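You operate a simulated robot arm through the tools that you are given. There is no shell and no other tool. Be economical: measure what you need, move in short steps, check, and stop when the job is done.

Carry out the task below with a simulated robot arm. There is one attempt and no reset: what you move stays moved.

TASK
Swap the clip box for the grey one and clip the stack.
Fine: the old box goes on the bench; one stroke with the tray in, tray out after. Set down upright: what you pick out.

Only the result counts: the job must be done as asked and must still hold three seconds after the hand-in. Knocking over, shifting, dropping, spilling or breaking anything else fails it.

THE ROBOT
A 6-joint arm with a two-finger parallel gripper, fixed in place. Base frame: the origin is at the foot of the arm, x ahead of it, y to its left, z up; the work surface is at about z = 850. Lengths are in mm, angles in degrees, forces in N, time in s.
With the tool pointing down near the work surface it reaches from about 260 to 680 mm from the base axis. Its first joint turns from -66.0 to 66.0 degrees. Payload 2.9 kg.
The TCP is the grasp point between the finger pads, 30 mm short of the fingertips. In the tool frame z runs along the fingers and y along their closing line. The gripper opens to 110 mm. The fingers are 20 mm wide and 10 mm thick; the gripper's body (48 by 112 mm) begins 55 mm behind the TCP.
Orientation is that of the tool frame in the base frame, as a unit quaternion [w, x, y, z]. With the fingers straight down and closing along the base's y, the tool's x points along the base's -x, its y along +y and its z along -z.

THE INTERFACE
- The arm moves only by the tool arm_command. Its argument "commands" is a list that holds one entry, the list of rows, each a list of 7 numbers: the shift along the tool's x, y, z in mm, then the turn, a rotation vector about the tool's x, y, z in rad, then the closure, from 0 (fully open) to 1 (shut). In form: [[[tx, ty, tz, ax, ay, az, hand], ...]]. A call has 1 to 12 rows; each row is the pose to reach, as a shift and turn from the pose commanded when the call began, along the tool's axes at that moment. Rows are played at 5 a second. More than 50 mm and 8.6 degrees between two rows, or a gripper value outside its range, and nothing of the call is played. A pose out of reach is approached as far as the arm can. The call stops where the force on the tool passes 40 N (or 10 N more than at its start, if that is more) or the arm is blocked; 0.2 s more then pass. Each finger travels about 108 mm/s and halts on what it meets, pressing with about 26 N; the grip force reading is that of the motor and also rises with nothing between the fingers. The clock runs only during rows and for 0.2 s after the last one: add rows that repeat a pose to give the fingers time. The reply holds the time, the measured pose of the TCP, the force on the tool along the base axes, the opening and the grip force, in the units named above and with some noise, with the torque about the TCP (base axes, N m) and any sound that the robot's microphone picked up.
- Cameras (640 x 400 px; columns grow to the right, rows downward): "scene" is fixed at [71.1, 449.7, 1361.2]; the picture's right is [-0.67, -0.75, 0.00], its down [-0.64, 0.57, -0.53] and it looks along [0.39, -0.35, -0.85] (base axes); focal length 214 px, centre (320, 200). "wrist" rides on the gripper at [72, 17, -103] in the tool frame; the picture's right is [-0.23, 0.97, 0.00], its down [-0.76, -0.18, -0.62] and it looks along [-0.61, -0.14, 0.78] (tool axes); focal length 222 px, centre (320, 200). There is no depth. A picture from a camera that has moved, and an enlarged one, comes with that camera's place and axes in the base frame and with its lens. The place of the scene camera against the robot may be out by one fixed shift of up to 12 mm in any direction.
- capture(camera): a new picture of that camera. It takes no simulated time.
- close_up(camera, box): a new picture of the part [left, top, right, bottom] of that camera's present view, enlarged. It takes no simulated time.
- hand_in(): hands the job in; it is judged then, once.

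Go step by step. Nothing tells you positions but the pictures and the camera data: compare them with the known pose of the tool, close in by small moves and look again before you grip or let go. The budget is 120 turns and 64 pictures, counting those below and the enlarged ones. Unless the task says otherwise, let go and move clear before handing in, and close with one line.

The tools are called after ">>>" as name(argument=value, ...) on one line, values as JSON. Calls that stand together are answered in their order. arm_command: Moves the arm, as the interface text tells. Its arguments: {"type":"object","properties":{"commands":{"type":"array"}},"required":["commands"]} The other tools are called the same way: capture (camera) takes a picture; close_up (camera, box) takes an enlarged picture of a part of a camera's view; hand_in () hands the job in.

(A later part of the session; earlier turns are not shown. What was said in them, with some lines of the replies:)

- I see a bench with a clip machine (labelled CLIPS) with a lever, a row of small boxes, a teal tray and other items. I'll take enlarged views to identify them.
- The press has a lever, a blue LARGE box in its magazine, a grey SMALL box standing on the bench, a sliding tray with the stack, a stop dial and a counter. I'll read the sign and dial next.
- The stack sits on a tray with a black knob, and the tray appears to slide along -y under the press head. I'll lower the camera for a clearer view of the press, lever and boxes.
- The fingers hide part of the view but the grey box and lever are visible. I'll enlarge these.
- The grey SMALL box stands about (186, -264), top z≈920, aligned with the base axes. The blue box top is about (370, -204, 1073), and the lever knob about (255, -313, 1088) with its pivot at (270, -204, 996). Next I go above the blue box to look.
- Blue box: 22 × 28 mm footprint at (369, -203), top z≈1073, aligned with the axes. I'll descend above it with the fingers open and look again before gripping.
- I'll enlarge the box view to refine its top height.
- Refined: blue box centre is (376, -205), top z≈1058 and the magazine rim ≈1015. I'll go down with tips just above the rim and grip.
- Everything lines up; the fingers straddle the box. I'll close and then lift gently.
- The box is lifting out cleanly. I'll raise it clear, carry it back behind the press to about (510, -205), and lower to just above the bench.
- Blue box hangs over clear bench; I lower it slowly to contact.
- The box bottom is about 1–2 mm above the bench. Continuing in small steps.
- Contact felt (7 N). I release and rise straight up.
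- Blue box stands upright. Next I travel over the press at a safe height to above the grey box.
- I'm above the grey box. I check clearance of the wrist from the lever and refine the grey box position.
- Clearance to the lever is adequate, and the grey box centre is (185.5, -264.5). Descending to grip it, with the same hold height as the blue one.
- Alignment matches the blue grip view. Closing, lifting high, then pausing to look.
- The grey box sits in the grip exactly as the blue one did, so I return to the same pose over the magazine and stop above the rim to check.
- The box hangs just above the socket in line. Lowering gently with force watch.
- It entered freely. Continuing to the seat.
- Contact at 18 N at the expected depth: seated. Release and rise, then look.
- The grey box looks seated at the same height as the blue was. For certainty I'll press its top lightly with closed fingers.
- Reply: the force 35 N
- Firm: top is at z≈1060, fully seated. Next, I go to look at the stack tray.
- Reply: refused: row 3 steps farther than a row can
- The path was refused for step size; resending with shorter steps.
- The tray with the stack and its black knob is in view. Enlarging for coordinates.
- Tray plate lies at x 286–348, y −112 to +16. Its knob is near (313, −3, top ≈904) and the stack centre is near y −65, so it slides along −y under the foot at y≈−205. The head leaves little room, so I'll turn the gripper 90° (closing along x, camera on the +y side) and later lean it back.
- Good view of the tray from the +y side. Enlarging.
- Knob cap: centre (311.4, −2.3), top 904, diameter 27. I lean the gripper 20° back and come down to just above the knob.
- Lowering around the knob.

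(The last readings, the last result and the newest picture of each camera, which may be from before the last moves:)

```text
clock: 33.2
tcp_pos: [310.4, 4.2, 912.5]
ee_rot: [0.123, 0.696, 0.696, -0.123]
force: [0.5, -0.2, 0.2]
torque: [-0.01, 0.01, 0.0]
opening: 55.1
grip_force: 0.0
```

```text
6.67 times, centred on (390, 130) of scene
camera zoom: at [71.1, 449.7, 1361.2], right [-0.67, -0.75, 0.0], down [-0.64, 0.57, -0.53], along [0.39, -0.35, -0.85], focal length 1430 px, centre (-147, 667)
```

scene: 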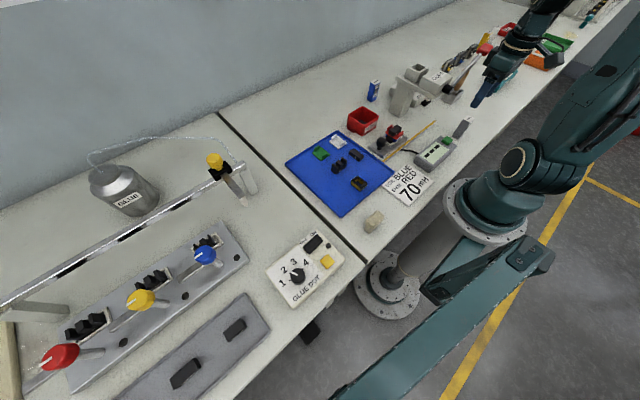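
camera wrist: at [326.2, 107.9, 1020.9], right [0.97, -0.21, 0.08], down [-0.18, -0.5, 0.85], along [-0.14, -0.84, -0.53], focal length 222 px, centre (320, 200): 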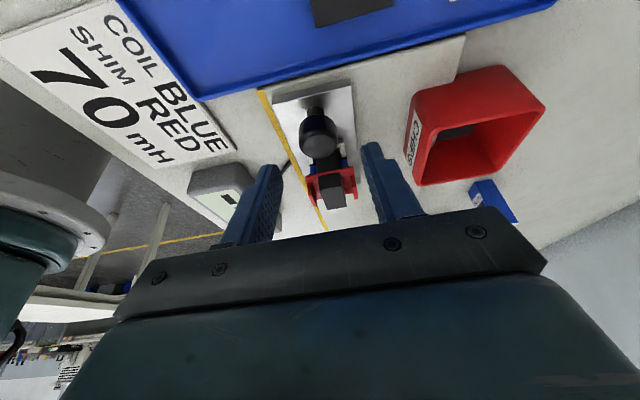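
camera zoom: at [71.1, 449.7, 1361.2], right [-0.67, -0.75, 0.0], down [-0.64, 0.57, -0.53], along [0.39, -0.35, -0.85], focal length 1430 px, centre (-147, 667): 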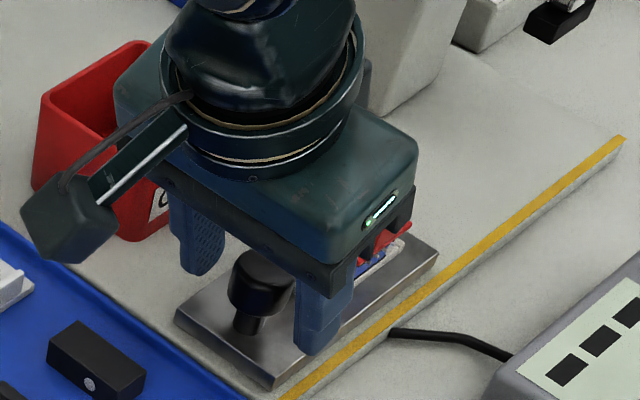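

The knob sits between the fingers. Gripping it.

>>> arm_command(commands=[[[0, 0, 0, 0, 0, 0, 0.8], [0, 0, 0, 0, 0, 0, 1], [0, 0, 0, 0, 0, 0, 1], [0, 0, 0, 0, 0, 0, 1]]])

```text
clock: 34.2
tcp_pos: [309.4, 3.7, 914.3]
ee_rot: [0.123, 0.696, 0.697, -0.122]
force: [0.1, -0.9, -7.5]
torque: [0.01, -0.03, 0.03]
opening: 27.1
grip_force: 45.5
```

Gripped (27 mm). Now sliding the tray in along −y in moderate steps.

>>> arm_command(commands=[[[-4.7, 0, 1.71, 0, 0, 0, 1], [-14.1, 0, 5.13, 0, 0, 0, 1], [-23.5, 0, 8.55, 0, 0, 0, 1], [-32.9, 0, 11.97, 0, 0, 0, 1], [-42.3, 0, 15.4, 0, 0, 0, 1], [-51.7, 0, 18.8, 0, 0, 0, 1], [-61.1, 0, 22.2, 0, 0, 0, 1], [-70.5, 0, 25.65, 0, 0, 0, 1]]])

>>> close_up(camera="scene", box=[350, 60, 470, 160])

```text
clock: 36.0
tcp_pos: [310.5, -70.8, 913.3]
ee_rot: [0.123, 0.696, 0.696, -0.123]
force: [-14.4, 1.0, 29.0]
torque: [-0.47, 0.28, -0.1]
opening: 27.2
grip_force: 45.1
```

```text
4.00 times, centred on (410, 110) of scene
camera zoom: at [70.5, 449.8, 1361.2], right [-0.67, -0.75, 0.0], down [-0.63, 0.57, -0.53], along [0.39, -0.35, -0.85], focal length 858 px, centre (-40, 560)
```

zoom: 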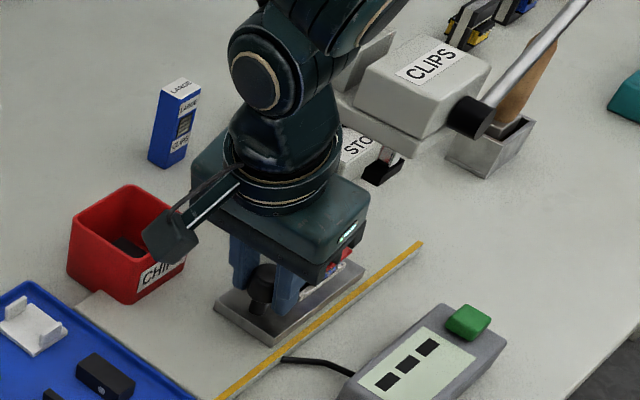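

The tray follows. I ease off the vertical and side load by about a millimetre and continue.

>>> arm_command(commands=[[[-0.3, -1, -0.9, 0, 0, 0, 1], [-9.7, -1, 2.5, 0, 0, 0, 1], [-19.1, -1, 5.9, 0, 0, 0, 1], [-28.5, -1, 9.35, 0, 0, 0, 1], [-37.9, -1, 12.8, 0, 0, 0, 1]]])

>>> close_up(camera="scene", box=[360, 40, 480, 140])

```text
clock: 37.2
tcp_pos: [310.2, -110.5, 912.9]
ee_rot: [0.122, 0.696, 0.697, -0.122]
force: [5.2, 1.4, -19.6]
torque: [0.82, -0.13, 0.11]
opening: 27.2
grip_force: 45.1
```

```text
4.00 times, centred on (420, 90) of scene
camera zoom: at [71.4, 449.6, 1361.2], right [-0.67, -0.75, 0.0], down [-0.64, 0.57, -0.53], along [0.39, -0.35, -0.85], focal length 858 px, centre (-80, 640)
```

zoom: 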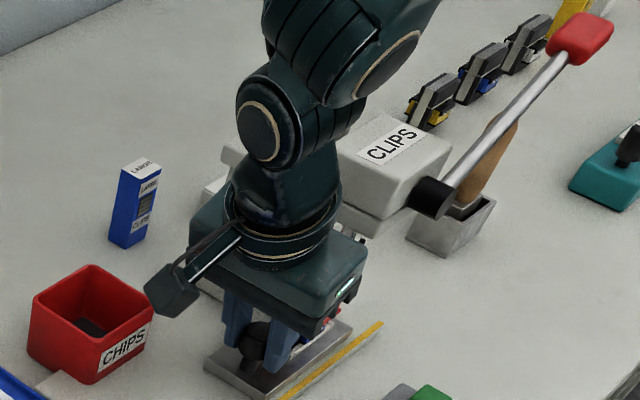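

Continuing carefully to the stop.

>>> arm_command(commands=[[[-3.6, 0, 1.8, 0, 0, 0, 1], [-8.3, 0, 3.5, 0, 0, 0, 1], [-13, 0, 5.2, 0, 0, 0, 1], [-17.7, 0, 6.9, 0, 0, 0, 1], [-22.4, 0, 8.6, 0, 0, 0, 1]]])

>>> capture(camera="wrist")

```text
clock: 38.4
tcp_pos: [309.9, -134.7, 913.5]
ee_rot: [0.124, 0.696, 0.697, -0.122]
force: [8.1, -0.2, -11.2]
torque: [-0.22, -0.24, -0.07]
opening: 27.1
grip_force: 44.7
```

```text
17 pictures are left
camera wrist: at [327.0, -31.5, 985.6], right [0.97, -0.21, 0.08], down [-0.18, -0.5, 0.85], along [-0.14, -0.84, -0.53], focal length 222 px, centre (320, 200)
```

wrist: 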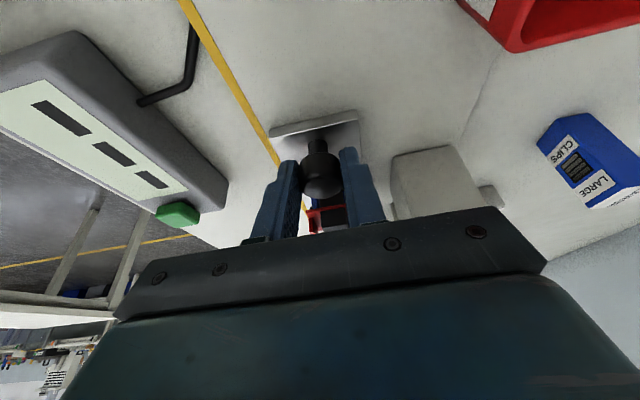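

No stop felt yet at travel ≈139 mm. Small steps until the stop.

>>> arm_command(commands=[[[-1.9, 0, 0.68, 0, 0, 0, 1], [-3.8, 0, 1.37, 0, 0, 0, 1], [-5.6, 0, 2.05, 0, 0, 0, 1], [-7.5, 0, 2.74, 0, 0, 0, 1]]])

```text
clock: 39.4
tcp_pos: [309.2, -138.6, 911.5]
ee_rot: [0.119, 0.695, 0.7, -0.119]
force: [2.1, 38.0, 9.3]
torque: [0.71, -0.02, 0.02]
opening: 27.3
grip_force: 44.7
```

Stop reached (38 N along y at travel ≈143 mm). Releasing the knob and backing out along the tool axis.

>>> arm_command(commands=[[[1.5, 0, -0.5, 0, 0, 0, 1], [1.5, 0, -0.5, 0, 0, 0, 0.7], [1.5, 0, -0.5, 0, 0, 0, 0.5], [1.5, 0, -0.5, 0, 0, 0, 0.5], [1.5, 0, -20, 0, 0, 0, 0.5], [1.5, 0, -50, 0, 0, 0, 0.5], [1.5, 0, -95, 0, 0, 0, 0.5], [1.5, 0, -140, 0, 0, 0, 0.5]]])

>>> capture(camera="wrist")

>>> close_up(camera="scene", box=[360, 40, 500, 150])

```text
clock: 41.2
tcp_pos: [310.1, -94.3, 1045.8]
ee_rot: [0.122, 0.696, 0.696, -0.123]
force: [-0.1, 0.5, 0.6]
torque: [-0.01, 0.01, -0.02]
opening: 55.1
grip_force: 0.0
```

```text
16 pictures are left
camera wrist: at [327.2, 9.5, 1117.8], right [0.97, -0.21, 0.08], down [-0.18, -0.5, 0.85], along [-0.14, -0.84, -0.53], focal length 222 px, centre (320, 200)
```

wrist: 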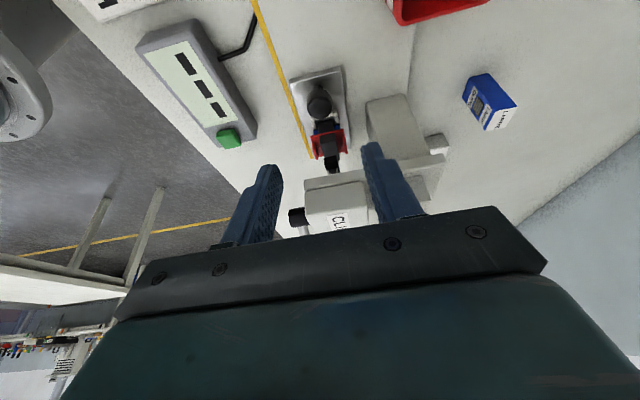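

```text
3.64 times, centred on (430, 95) of scene
camera zoom: at [71.1, 449.7, 1361.2], right [-0.67, -0.75, 0.0], down [-0.64, 0.57, -0.53], along [0.39, -0.35, -0.85], focal length 780 px, centre (-80, 582)
```

zoom: 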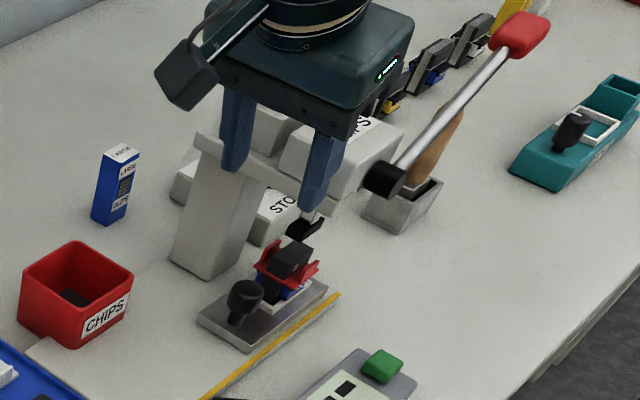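

Tray is in. I check alignment of the foot over the stack.

>>> close_up(camera="wrist", box=[270, 60, 400, 220])

>>> close_up(camera="scene", box=[410, 80, 470, 140])

```text
2.50 times, centred on (335, 140) of wrist
camera zoom: at [327.2, 9.5, 1117.8], right [0.97, -0.21, 0.08], down [-0.18, -0.5, 0.85], along [-0.14, -0.84, -0.53], focal length 555 px, centre (282, 350)
```

zoom: 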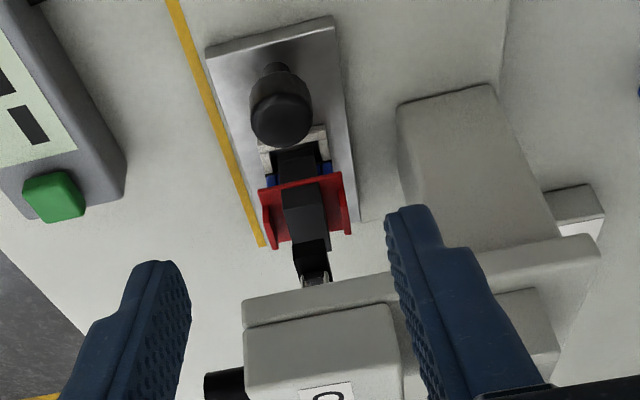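

```text
6.67 times, centred on (440, 110) of scene
camera zoom: at [71.1, 449.7, 1361.2], right [-0.67, -0.75, 0.0], down [-0.64, 0.57, -0.53], along [0.39, -0.35, -0.85], focal length 1430 px, centre (-480, 800)
```

zoom: 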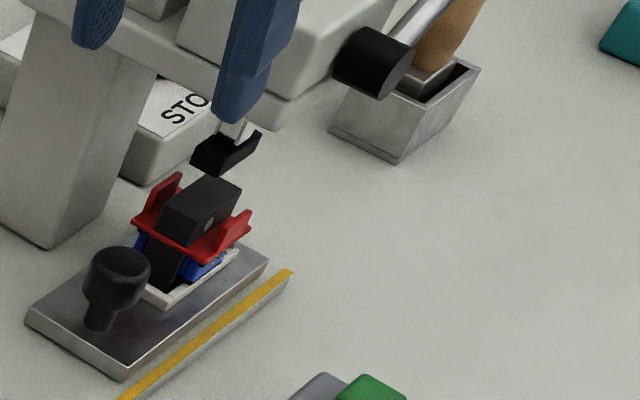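

Foot at ≈(311, −198) is over the core at ≈(311, −201): good. Next I raise, straighten and turn back to the original orientation before going to the lever.

>>> arm_command(commands=[[[-13, 0, -36, 0, 0.1, 0, 0.7], [-26, 0, -72, 0, 0.22, 0, 1], [-36, 0, -100, 0, 0.349, 0, 1]]])

>>> arm_command(commands=[[[0, 0, 0, 0, 0, -0.14, 1], [0, -4, 0, 0, 0, -0.28, 1], [0, -8, 0, 0, 0, -0.42, 1], [0, -12, 0, 0, 0, -0.56, 1], [0, -16, 0, 0, 0, -0.7, 1], [0, -20, 0, 0, 0, -0.84, 1], [0, -24, 0, 0, 0, -0.98, 1], [0, -28, 0, 0, 0, -1.12, 1], [0, -32, 0, 0, 0, -1.26, 1], [0, -36, 0, 0, 0, -1.4, 1], [0, -40, 0, 0, 0, -1.5, 1], [0, -44, 0, 0, 0, -1.5708, 1]]])

```text
clock: 42.0
tcp_pos: [310.2, -92.9, 1150.6]
ee_rot: [-0.001, 0.707, 0.707, -0.001]
force: [-1.2, -0.1, 0.9]
torque: [0.03, 0.01, 0.02]
opening: 0.0
grip_force: 25.8
```

```text
clock: 44.6
tcp_pos: [265.6, -93.4, 1149.7]
ee_rot: [0.0, -0.001, 1.0, 0.0]
force: [-0.4, -1.3, -0.9]
torque: [-0.01, 0.01, 0.0]
opening: 0.0
grip_force: 25.9
```

Now travelling to above the lever's red knob.

>>> arm_command(commands=[[[0, -45, -10, 0, 0, 0, 1], [0, -90, -20, 0, 0, 0, 1], [0, -135, -20, 0, 0, 0, 1], [1, -180, -20, 0, 0, 0, 1], [2, -210, -20, 0, 0, 0, 1], [2, -231, -20, 0, 0, 0, 1]]])

>>> capture(camera="wrist")

>>> close_up(camera="scene", box=[400, 0, 540, 120])

```text
clock: 46.0
tcp_pos: [263.4, -325.0, 1169.8]
ee_rot: [0.0, -0.001, 1.0, 0.0]
force: [0.5, 0.5, -0.6]
torque: [0.0, -0.03, 0.01]
opening: 0.2
grip_force: 25.9
```

```text
12 pictures are left
camera wrist: at [190.7, -307.6, 1273.5], right [0.23, 0.97, 0.0], down [0.76, -0.18, 0.62], along [0.61, -0.14, -0.78], focal length 222 px, centre (320, 200)
```

wrist: 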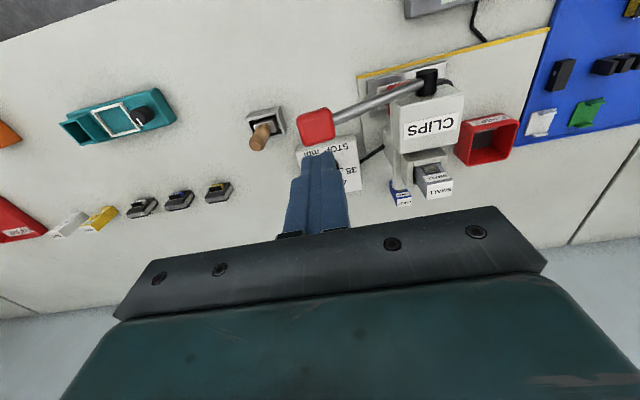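

```text
3.33 times, centred on (470, 60) of scene
camera zoom: at [71.1, 449.7, 1361.2], right [-0.67, -0.75, 0.0], down [-0.64, 0.57, -0.53], along [0.39, -0.35, -0.85], focal length 715 px, centre (-180, 667)
```

zoom: 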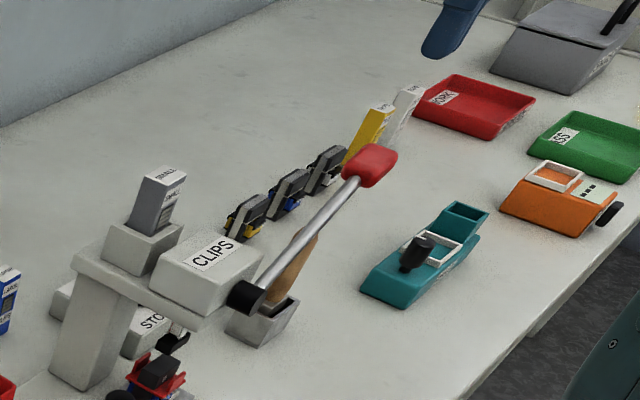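

Red knob centre ≈(262, −327, 1075). I press down on it with closed fingers, in slow steps, following its arc.

>>> arm_command(commands=[[[1, 3, 20, 0, 0, 0, 1], [1, 3, 38, 0, 0, 0, 1], [1, 3, 46, 0, 0, 0, 1], [1, 2, 52, 0, 0, 0, 1], [1, 1, 58, 0, 0, 0, 1], [1, 0, 64, 0, 0, 0, 1]]])

>>> close_up(camera="scene", box=[400, 0, 540, 120])

```text
clock: 47.4
tcp_pos: [261.8, -322.9, 1106.8]
ee_rot: [0.0, -0.001, 1.0, 0.0]
force: [0.2, 0.8, 0.2]
torque: [-0.02, 0.0, 0.01]
opening: 0.0
grip_force: 25.8
```

```text
3.33 times, centred on (470, 60) of scene
camera zoom: at [71.1, 449.7, 1361.2], right [-0.67, -0.75, 0.0], down [-0.64, 0.57, -0.53], along [0.39, -0.35, -0.85], focal length 715 px, centre (-180, 667)
```

zoom: 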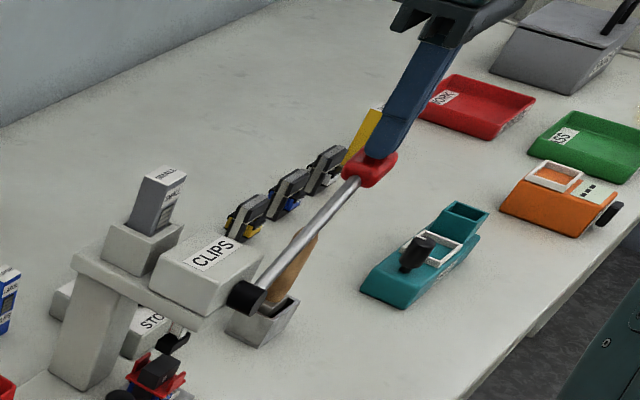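

Just about to touch, well centred. Continuing the stroke downwards.

>>> arm_command(commands=[[[0, -1, 4, 0, 0, 0, 1], [0, -3, 9, 0, 0, 0, 1], [0, -6, 14, 0, 0, 0, 1], [0, -8, 19, 0, 0, 0, 1], [0, -10, 24, 0, 0, 0, 1], [0, -12, 29, 0, 0, 0, 1], [0, -14, 34, 0, 0, 0, 1]]])

```text
clock: 49.0
tcp_pos: [264.1, -338.0, 1071.0]
ee_rot: [0.0, -0.001, 1.0, 0.0]
force: [-0.1, 2.4, 3.6]
torque: [0.1, 0.0, 0.01]
opening: 0.1
grip_force: 26.1
```

The lever moves with light force. Continuing.

>>> arm_command(commands=[[[0, -2, 6, 0, 0, 0, 1], [0, -4, 12, 0, 0, 0, 1], [0, -6, 18, 0, 0, 0, 1], [0, -7, 24, 0, 0, 0, 1], [0, -8, 30, 0, 0, 0, 1], [0, -9, 36, 0, 0, 0, 1], [0, -9, 42, 0, 0, 0, 1]]])

>>> close_up(camera="scene", box=[400, 20, 540, 140])

```text
clock: 50.7
tcp_pos: [262.4, -347.3, 1035.1]
ee_rot: [0.002, -0.001, 1.0, -0.002]
force: [-4.7, 5.6, 14.6]
torque: [0.26, 0.16, 0.04]
opening: 0.1
grip_force: 25.3
stopped in row 7: the force on the tool passed its limit at 44 N (the readings are from after the stop); the commanded pose is now the measured one
```

```text
3.33 times, centred on (470, 80) of scene
camera zoom: at [70.9, 450.0, 1361.1], right [-0.67, -0.75, 0.0], down [-0.64, 0.57, -0.53], along [0.39, -0.35, -0.85], focal length 715 px, centre (-180, 600)
```

zoom: 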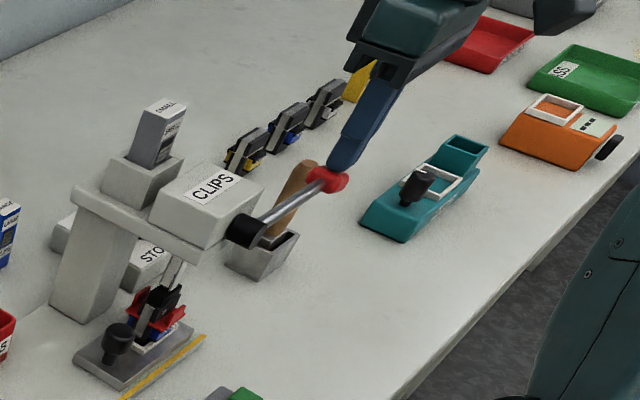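

The foot is on the stack and the force reached 44 N. I look closely before pressing further.

>>> close_up(camera="scene", box=[415, 75, 475, 125])

>>> arm_command(commands=[[[0, 0, 1, 0, 0, 0, 1], [0, 0, 2, 0, 0, 0, 1], [0, 0, 3, 0, 0, 0, 1], [0, 0, 4, 0, 0, 0, 1], [0, 0, 5, 0, 0, 0, 1], [0, 0, 6, 0, 0, 0, 1]]])

```text
8.00 times, centred on (445, 100) of scene
camera zoom: at [70.9, 450.0, 1361.1], right [-0.67, -0.75, 0.0], down [-0.64, 0.57, -0.53], along [0.39, -0.35, -0.85], focal length 1716 px, centre (-680, 1000)
```

zoom: 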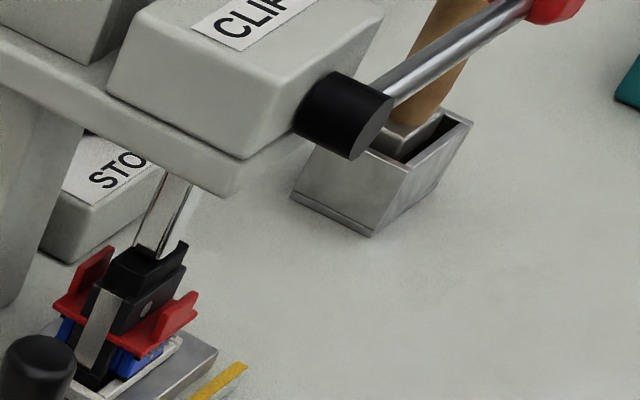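

```text
clock: 51.4
tcp_pos: [263.1, -347.6, 1034.7]
ee_rot: [0.002, -0.002, 1.0, -0.004]
force: [-5.1, 4.4, 13.1]
torque: [0.28, 0.15, 0.02]
opening: 0.0
grip_force: 25.9
stopped in row 3: the force on the tool passed its limit at 42 N (the readings are from after the stop); the commanded pose is now the measured one
```

A grey clip band is now around the stack and the lever is against a hard stop, so the stroke is complete. I rise back along the same arc and see whether the lever returns.

>>> arm_command(commands=[[[0, 1, -6, 0, 0, 0, 1], [0, 2, -12, 0, 0, 0, 1], [0, 3, -18, 0, 0, 0, 1], [0, 5, -24, 0, 0, 0, 1], [0, 7, -30, 0, 0, 0, 1], [0, 9, -36, 0, 0, 0, 1], [0, 12, -44, 0, 0, 0, 1], [0, 16, -52, 0, 0, 0, 1], [0, 20, -60, 0, 0, 0, 1], [0, 24, -70, 0, 0, 0, 1], [0, 24, -100, 0, 0, 0, 1], [0, 24, -135, 0, 0, 0, 1]]])

>>> capture(camera="scene")

```text
clock: 54.0
tcp_pos: [261.7, -325.1, 1168.5]
ee_rot: [0.003, -0.001, 1.0, -0.002]
force: [-0.2, -0.1, -0.4]
torque: [-0.05, -0.01, 0.01]
opening: 0.0
grip_force: 25.9
```

```text
7 pictures are left
```

scene: 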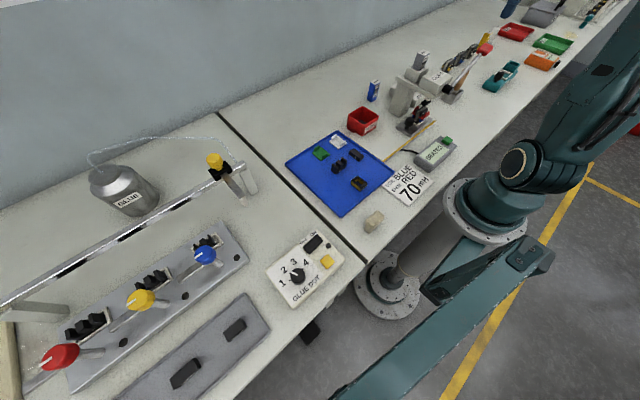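

The lever sprang back, and the display now shows text. A close look at the stack and display.

>>> close_up(camera="scene", box=[385, 85, 465, 175])

```text
4.44 times, centred on (425, 130) of scene
camera zoom: at [71.1, 449.7, 1361.2], right [-0.67, -0.75, 0.0], down [-0.64, 0.57, -0.53], along [0.39, -0.35, -0.85], focal length 953 px, centre (-147, 511)
```

zoom: 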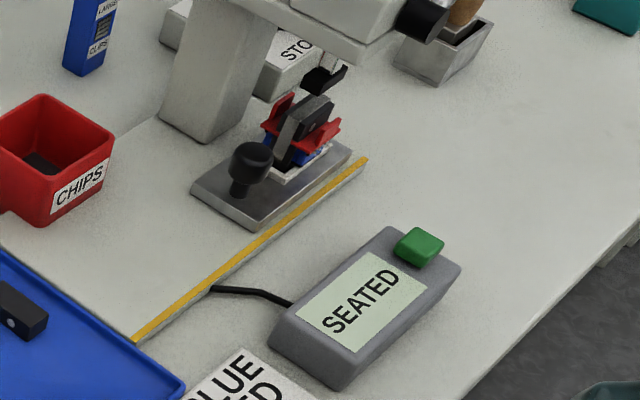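

The display reads SEATED. Now back to the tray knob: travel and turn the gripper 90° again.

>>> arm_command(commands=[[[-4, 19, 0, 0, 0, 0.14, 1], [-8, 38, 0, 0, 0, 0.28, 1], [-12, 57, 0, 0, 0, 0.42, 1], [-16, 76, 0, 0, 0, 0.56, 0.8], [-20, 95, 0, 0, 0, 0.7, 0.5], [-24, 114, 0, 0, 0, 0.84, 0.5], [-28, 133, 0, 0, 0, 0.98, 0.5], [-32, 152, 0, 0, 0, 1.12, 0.5], [-36, 171, 0, 0, 0, 1.26, 0.5], [-40, 190, 0, 0, 0, 1.4, 0.5], [-45, 209, 0, 0, 0, 1.5, 0.5], [-49, 230, 0, 0, 0, 1.5708, 0.5]]])

```text
clock: 56.5
tcp_pos: [311.2, -93.9, 1166.7]
ee_rot: [0.004, 0.708, 0.706, -0.001]
force: [0.9, -0.2, 0.4]
torque: [0.02, -0.01, 0.01]
opening: 54.8
grip_force: 0.1
```

Leaning back 20° and lowering to the earlier hover pose.

>>> arm_command(commands=[[[0, 0, 30, 0, -0.12, 0, 0.5], [0, 0, 60, 0, -0.24, 0, 0.5], [0, 0, 90, 0, -0.349, 0, 0.5], [0, 0, 120, 0, -0.349, 0, 0.5], [0, 0, 120, 0, -0.349, 0, 0.5]]])

>>> capture(camera="wrist")

```text
clock: 57.8
tcp_pos: [311.3, -93.5, 1046.5]
ee_rot: [0.127, 0.696, 0.696, -0.124]
force: [0.1, 0.3, 0.4]
torque: [-0.01, -0.02, 0.0]
opening: 54.9
grip_force: 0.1
```

```text
5 pictures are left
camera wrist: at [328.3, 9.1, 1118.2], right [0.97, -0.21, 0.08], down [-0.18, -0.5, 0.85], along [-0.14, -0.84, -0.52], focal length 222 px, centre (320, 200)
```

wrist: 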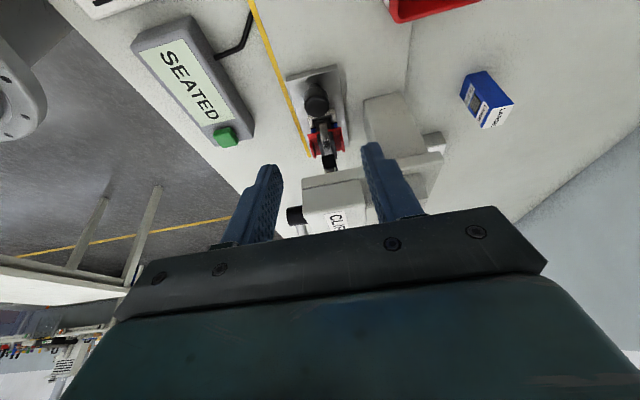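

View matches the release pose. Advancing back onto the knob.

>>> arm_command(commands=[[[0, 0, 45, 0, 0, 0, 0.5], [0, 0, 90, 0, 0, 0, 0.5], [1, 0, 120, 0, 0, 0, 0.5], [2, 0, 140, 0, 0, 0, 0.5], [2, 0, 141, 0, 0, 0, 0.5]]])

>>> close_up(camera="wrist", box=[230, 100, 430, 225])

```text
clock: 59.0
tcp_pos: [312.4, -140.2, 915.2]
ee_rot: [0.127, 0.696, 0.697, -0.122]
force: [0.1, -0.1, 0.6]
torque: [-0.01, 0.0, 0.01]
opening: 54.9
grip_force: 0.0
```

```text
3.20 times, centred on (330, 162) of wrist
camera zoom: at [328.6, -37.1, 986.5], right [0.97, -0.21, 0.08], down [-0.18, -0.5, 0.85], along [-0.14, -0.84, -0.52], focal length 711 px, centre (288, 320)
```

zoom: 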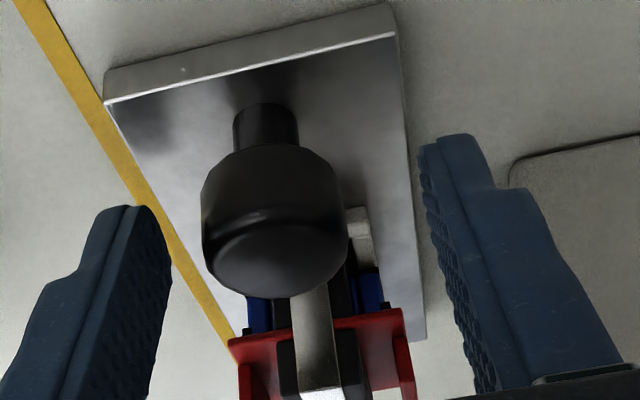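

The clip band is visible over the core. I correct about 2–3 mm sideways and grip the knob.

>>> arm_command(commands=[[[2, -2.5, -0.7, 0, 0, 0, 0.5], [2, -2.5, -0.7, 0, 0, 0, 0.8], [2, -2.5, -0.7, 0, 0, 0, 1], [2, -2.5, -0.7, 0, 0, 0, 1], [2, -2.5, -0.7, 0, 0, 0, 1]]])

```text
clock: 60.1
tcp_pos: [309.3, -138.9, 915.5]
ee_rot: [0.128, 0.696, 0.696, -0.123]
force: [-0.3, -0.3, -0.6]
torque: [-0.07, -0.01, 0.01]
opening: 26.9
grip_force: 44.7
```

Gripped. Pulling the tray out along +y.

>>> arm_command(commands=[[[4.7, 0, -1.71, 0, 0, 0, 1], [14.1, 0, -5.13, 0, 0, 0, 1], [23.5, 0, -8.55, 0, 0, 0, 1], [32.9, 0, -11.97, 0, 0, 0, 1], [42.3, 0, -15.4, 0, 0, 0, 1], [51.7, 0, -18.8, 0, 0, 0, 1], [61.1, 0, -22.2, 0, 0, 0, 1]]])

```text
clock: 61.8
tcp_pos: [310.5, -74.2, 914.2]
ee_rot: [0.128, 0.696, 0.696, -0.124]
force: [-10.2, -1.1, 22.5]
torque: [0.32, 0.35, -0.02]
opening: 27.1
grip_force: 45.2
```

Moving well; continuing to the original outer position.

>>> arm_command(commands=[[[4.5, -0.7, -2.3, 0, 0, 0, 1], [13.9, -0.7, -5.7, 0, 0, 0, 1], [23.3, -0.7, -9.1, 0, 0, 0, 1], [32.7, -0.7, -12.5, 0, 0, 0, 1], [42.1, -0.7, -15.9, 0, 0, 0, 1], [51.5, -0.7, -19.3, 0, 0, 0, 1], [60.9, -0.7, -22.7, 0, 0, 0, 1], [67.5, -0.7, -25.1, 0, 0, 0, 1], [71.3, -0.7, -26.5, 0, 0, 0, 1]]])

```text
clock: 63.8
tcp_pos: [309.5, 1.6, 913.3]
ee_rot: [0.128, 0.696, 0.696, -0.124]
force: [-2.5, -0.8, 38.1]
torque: [-0.23, -0.01, 0.02]
opening: 27.3
grip_force: 45.4
```

Easing the vertical load and finishing the last 2 mm, then releasing and backing off.

>>> arm_command(commands=[[[-0.3, 0, -1, 0, 0, 0, 1], [0.7, 0, -1.4, 0, 0, 0, 1], [1.6, 0, -1.7, 0, 0, 0, 1]]])

>>> arm_command(commands=[[[0, 0, 0, 0, 0, 0, 0.8], [0, 0, 0, 0, 0, 0, 0.5], [0, 0, 0, 0, 0, 0, 0.5], [0, 0, -15, 0, 0, 0, 0.5], [0, 0, -50, 0, 0, 0, 0.5], [0, 0, -95, 0, 0, 0, 0.5], [0, 0, -140, 0, 0, 0, 0.5], [0, 0, -185, 0, 0, 0, 0.5], [0, 0, -230, 0, 0, 0, 0.5]]])

>>> capture(camera="scene")

>>> close_up(camera="scene", box=[350, 40, 470, 170])

```text
clock: 64.5
tcp_pos: [308.7, 2.0, 914.2]
ee_rot: [0.128, 0.697, 0.695, -0.125]
force: [15.9, -25.7, -24.8]
torque: [0.05, -0.35, -0.08]
opening: 27.1
grip_force: 45.1
```

```text
clock: 66.5
tcp_pos: [308.7, 84.0, 1133.4]
ee_rot: [0.126, 0.696, 0.696, -0.123]
force: [0.4, -0.2, -0.8]
torque: [-0.02, -0.01, -0.01]
opening: 55.3
grip_force: 0.1
```

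```text
3 pictures are left
```

scene: 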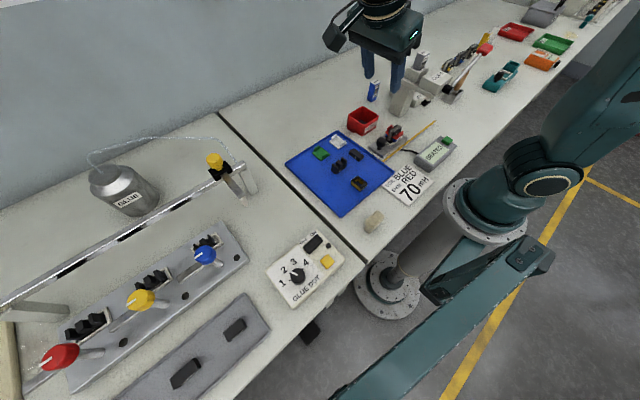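

```text
3.08 times, centred on (410, 105) of scene
camera zoom: at [71.1, 449.7, 1361.2], right [-0.67, -0.75, 0.0], down [-0.64, 0.57, -0.53], along [0.39, -0.35, -0.85], focal length 660 px, centre (43, 492)
```

zoom: 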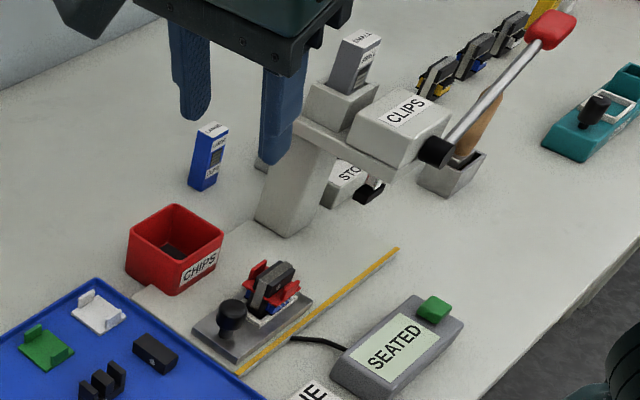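

The tray is back against its outer stop with the stack clipped. The grey box is in the magazine, the blue one stands on the bench, and the display reads SEATED. The arm is clear, so I'm handing in.

>>> hand_in()

```text
The job is handed in.
```

The grey SMALL clip box is in the press, and the blue LARGE one stands upright on the bench behind it. I clipped the stack with one stroke (the display reads SEATED), pulled the tray back out and handed the job in.
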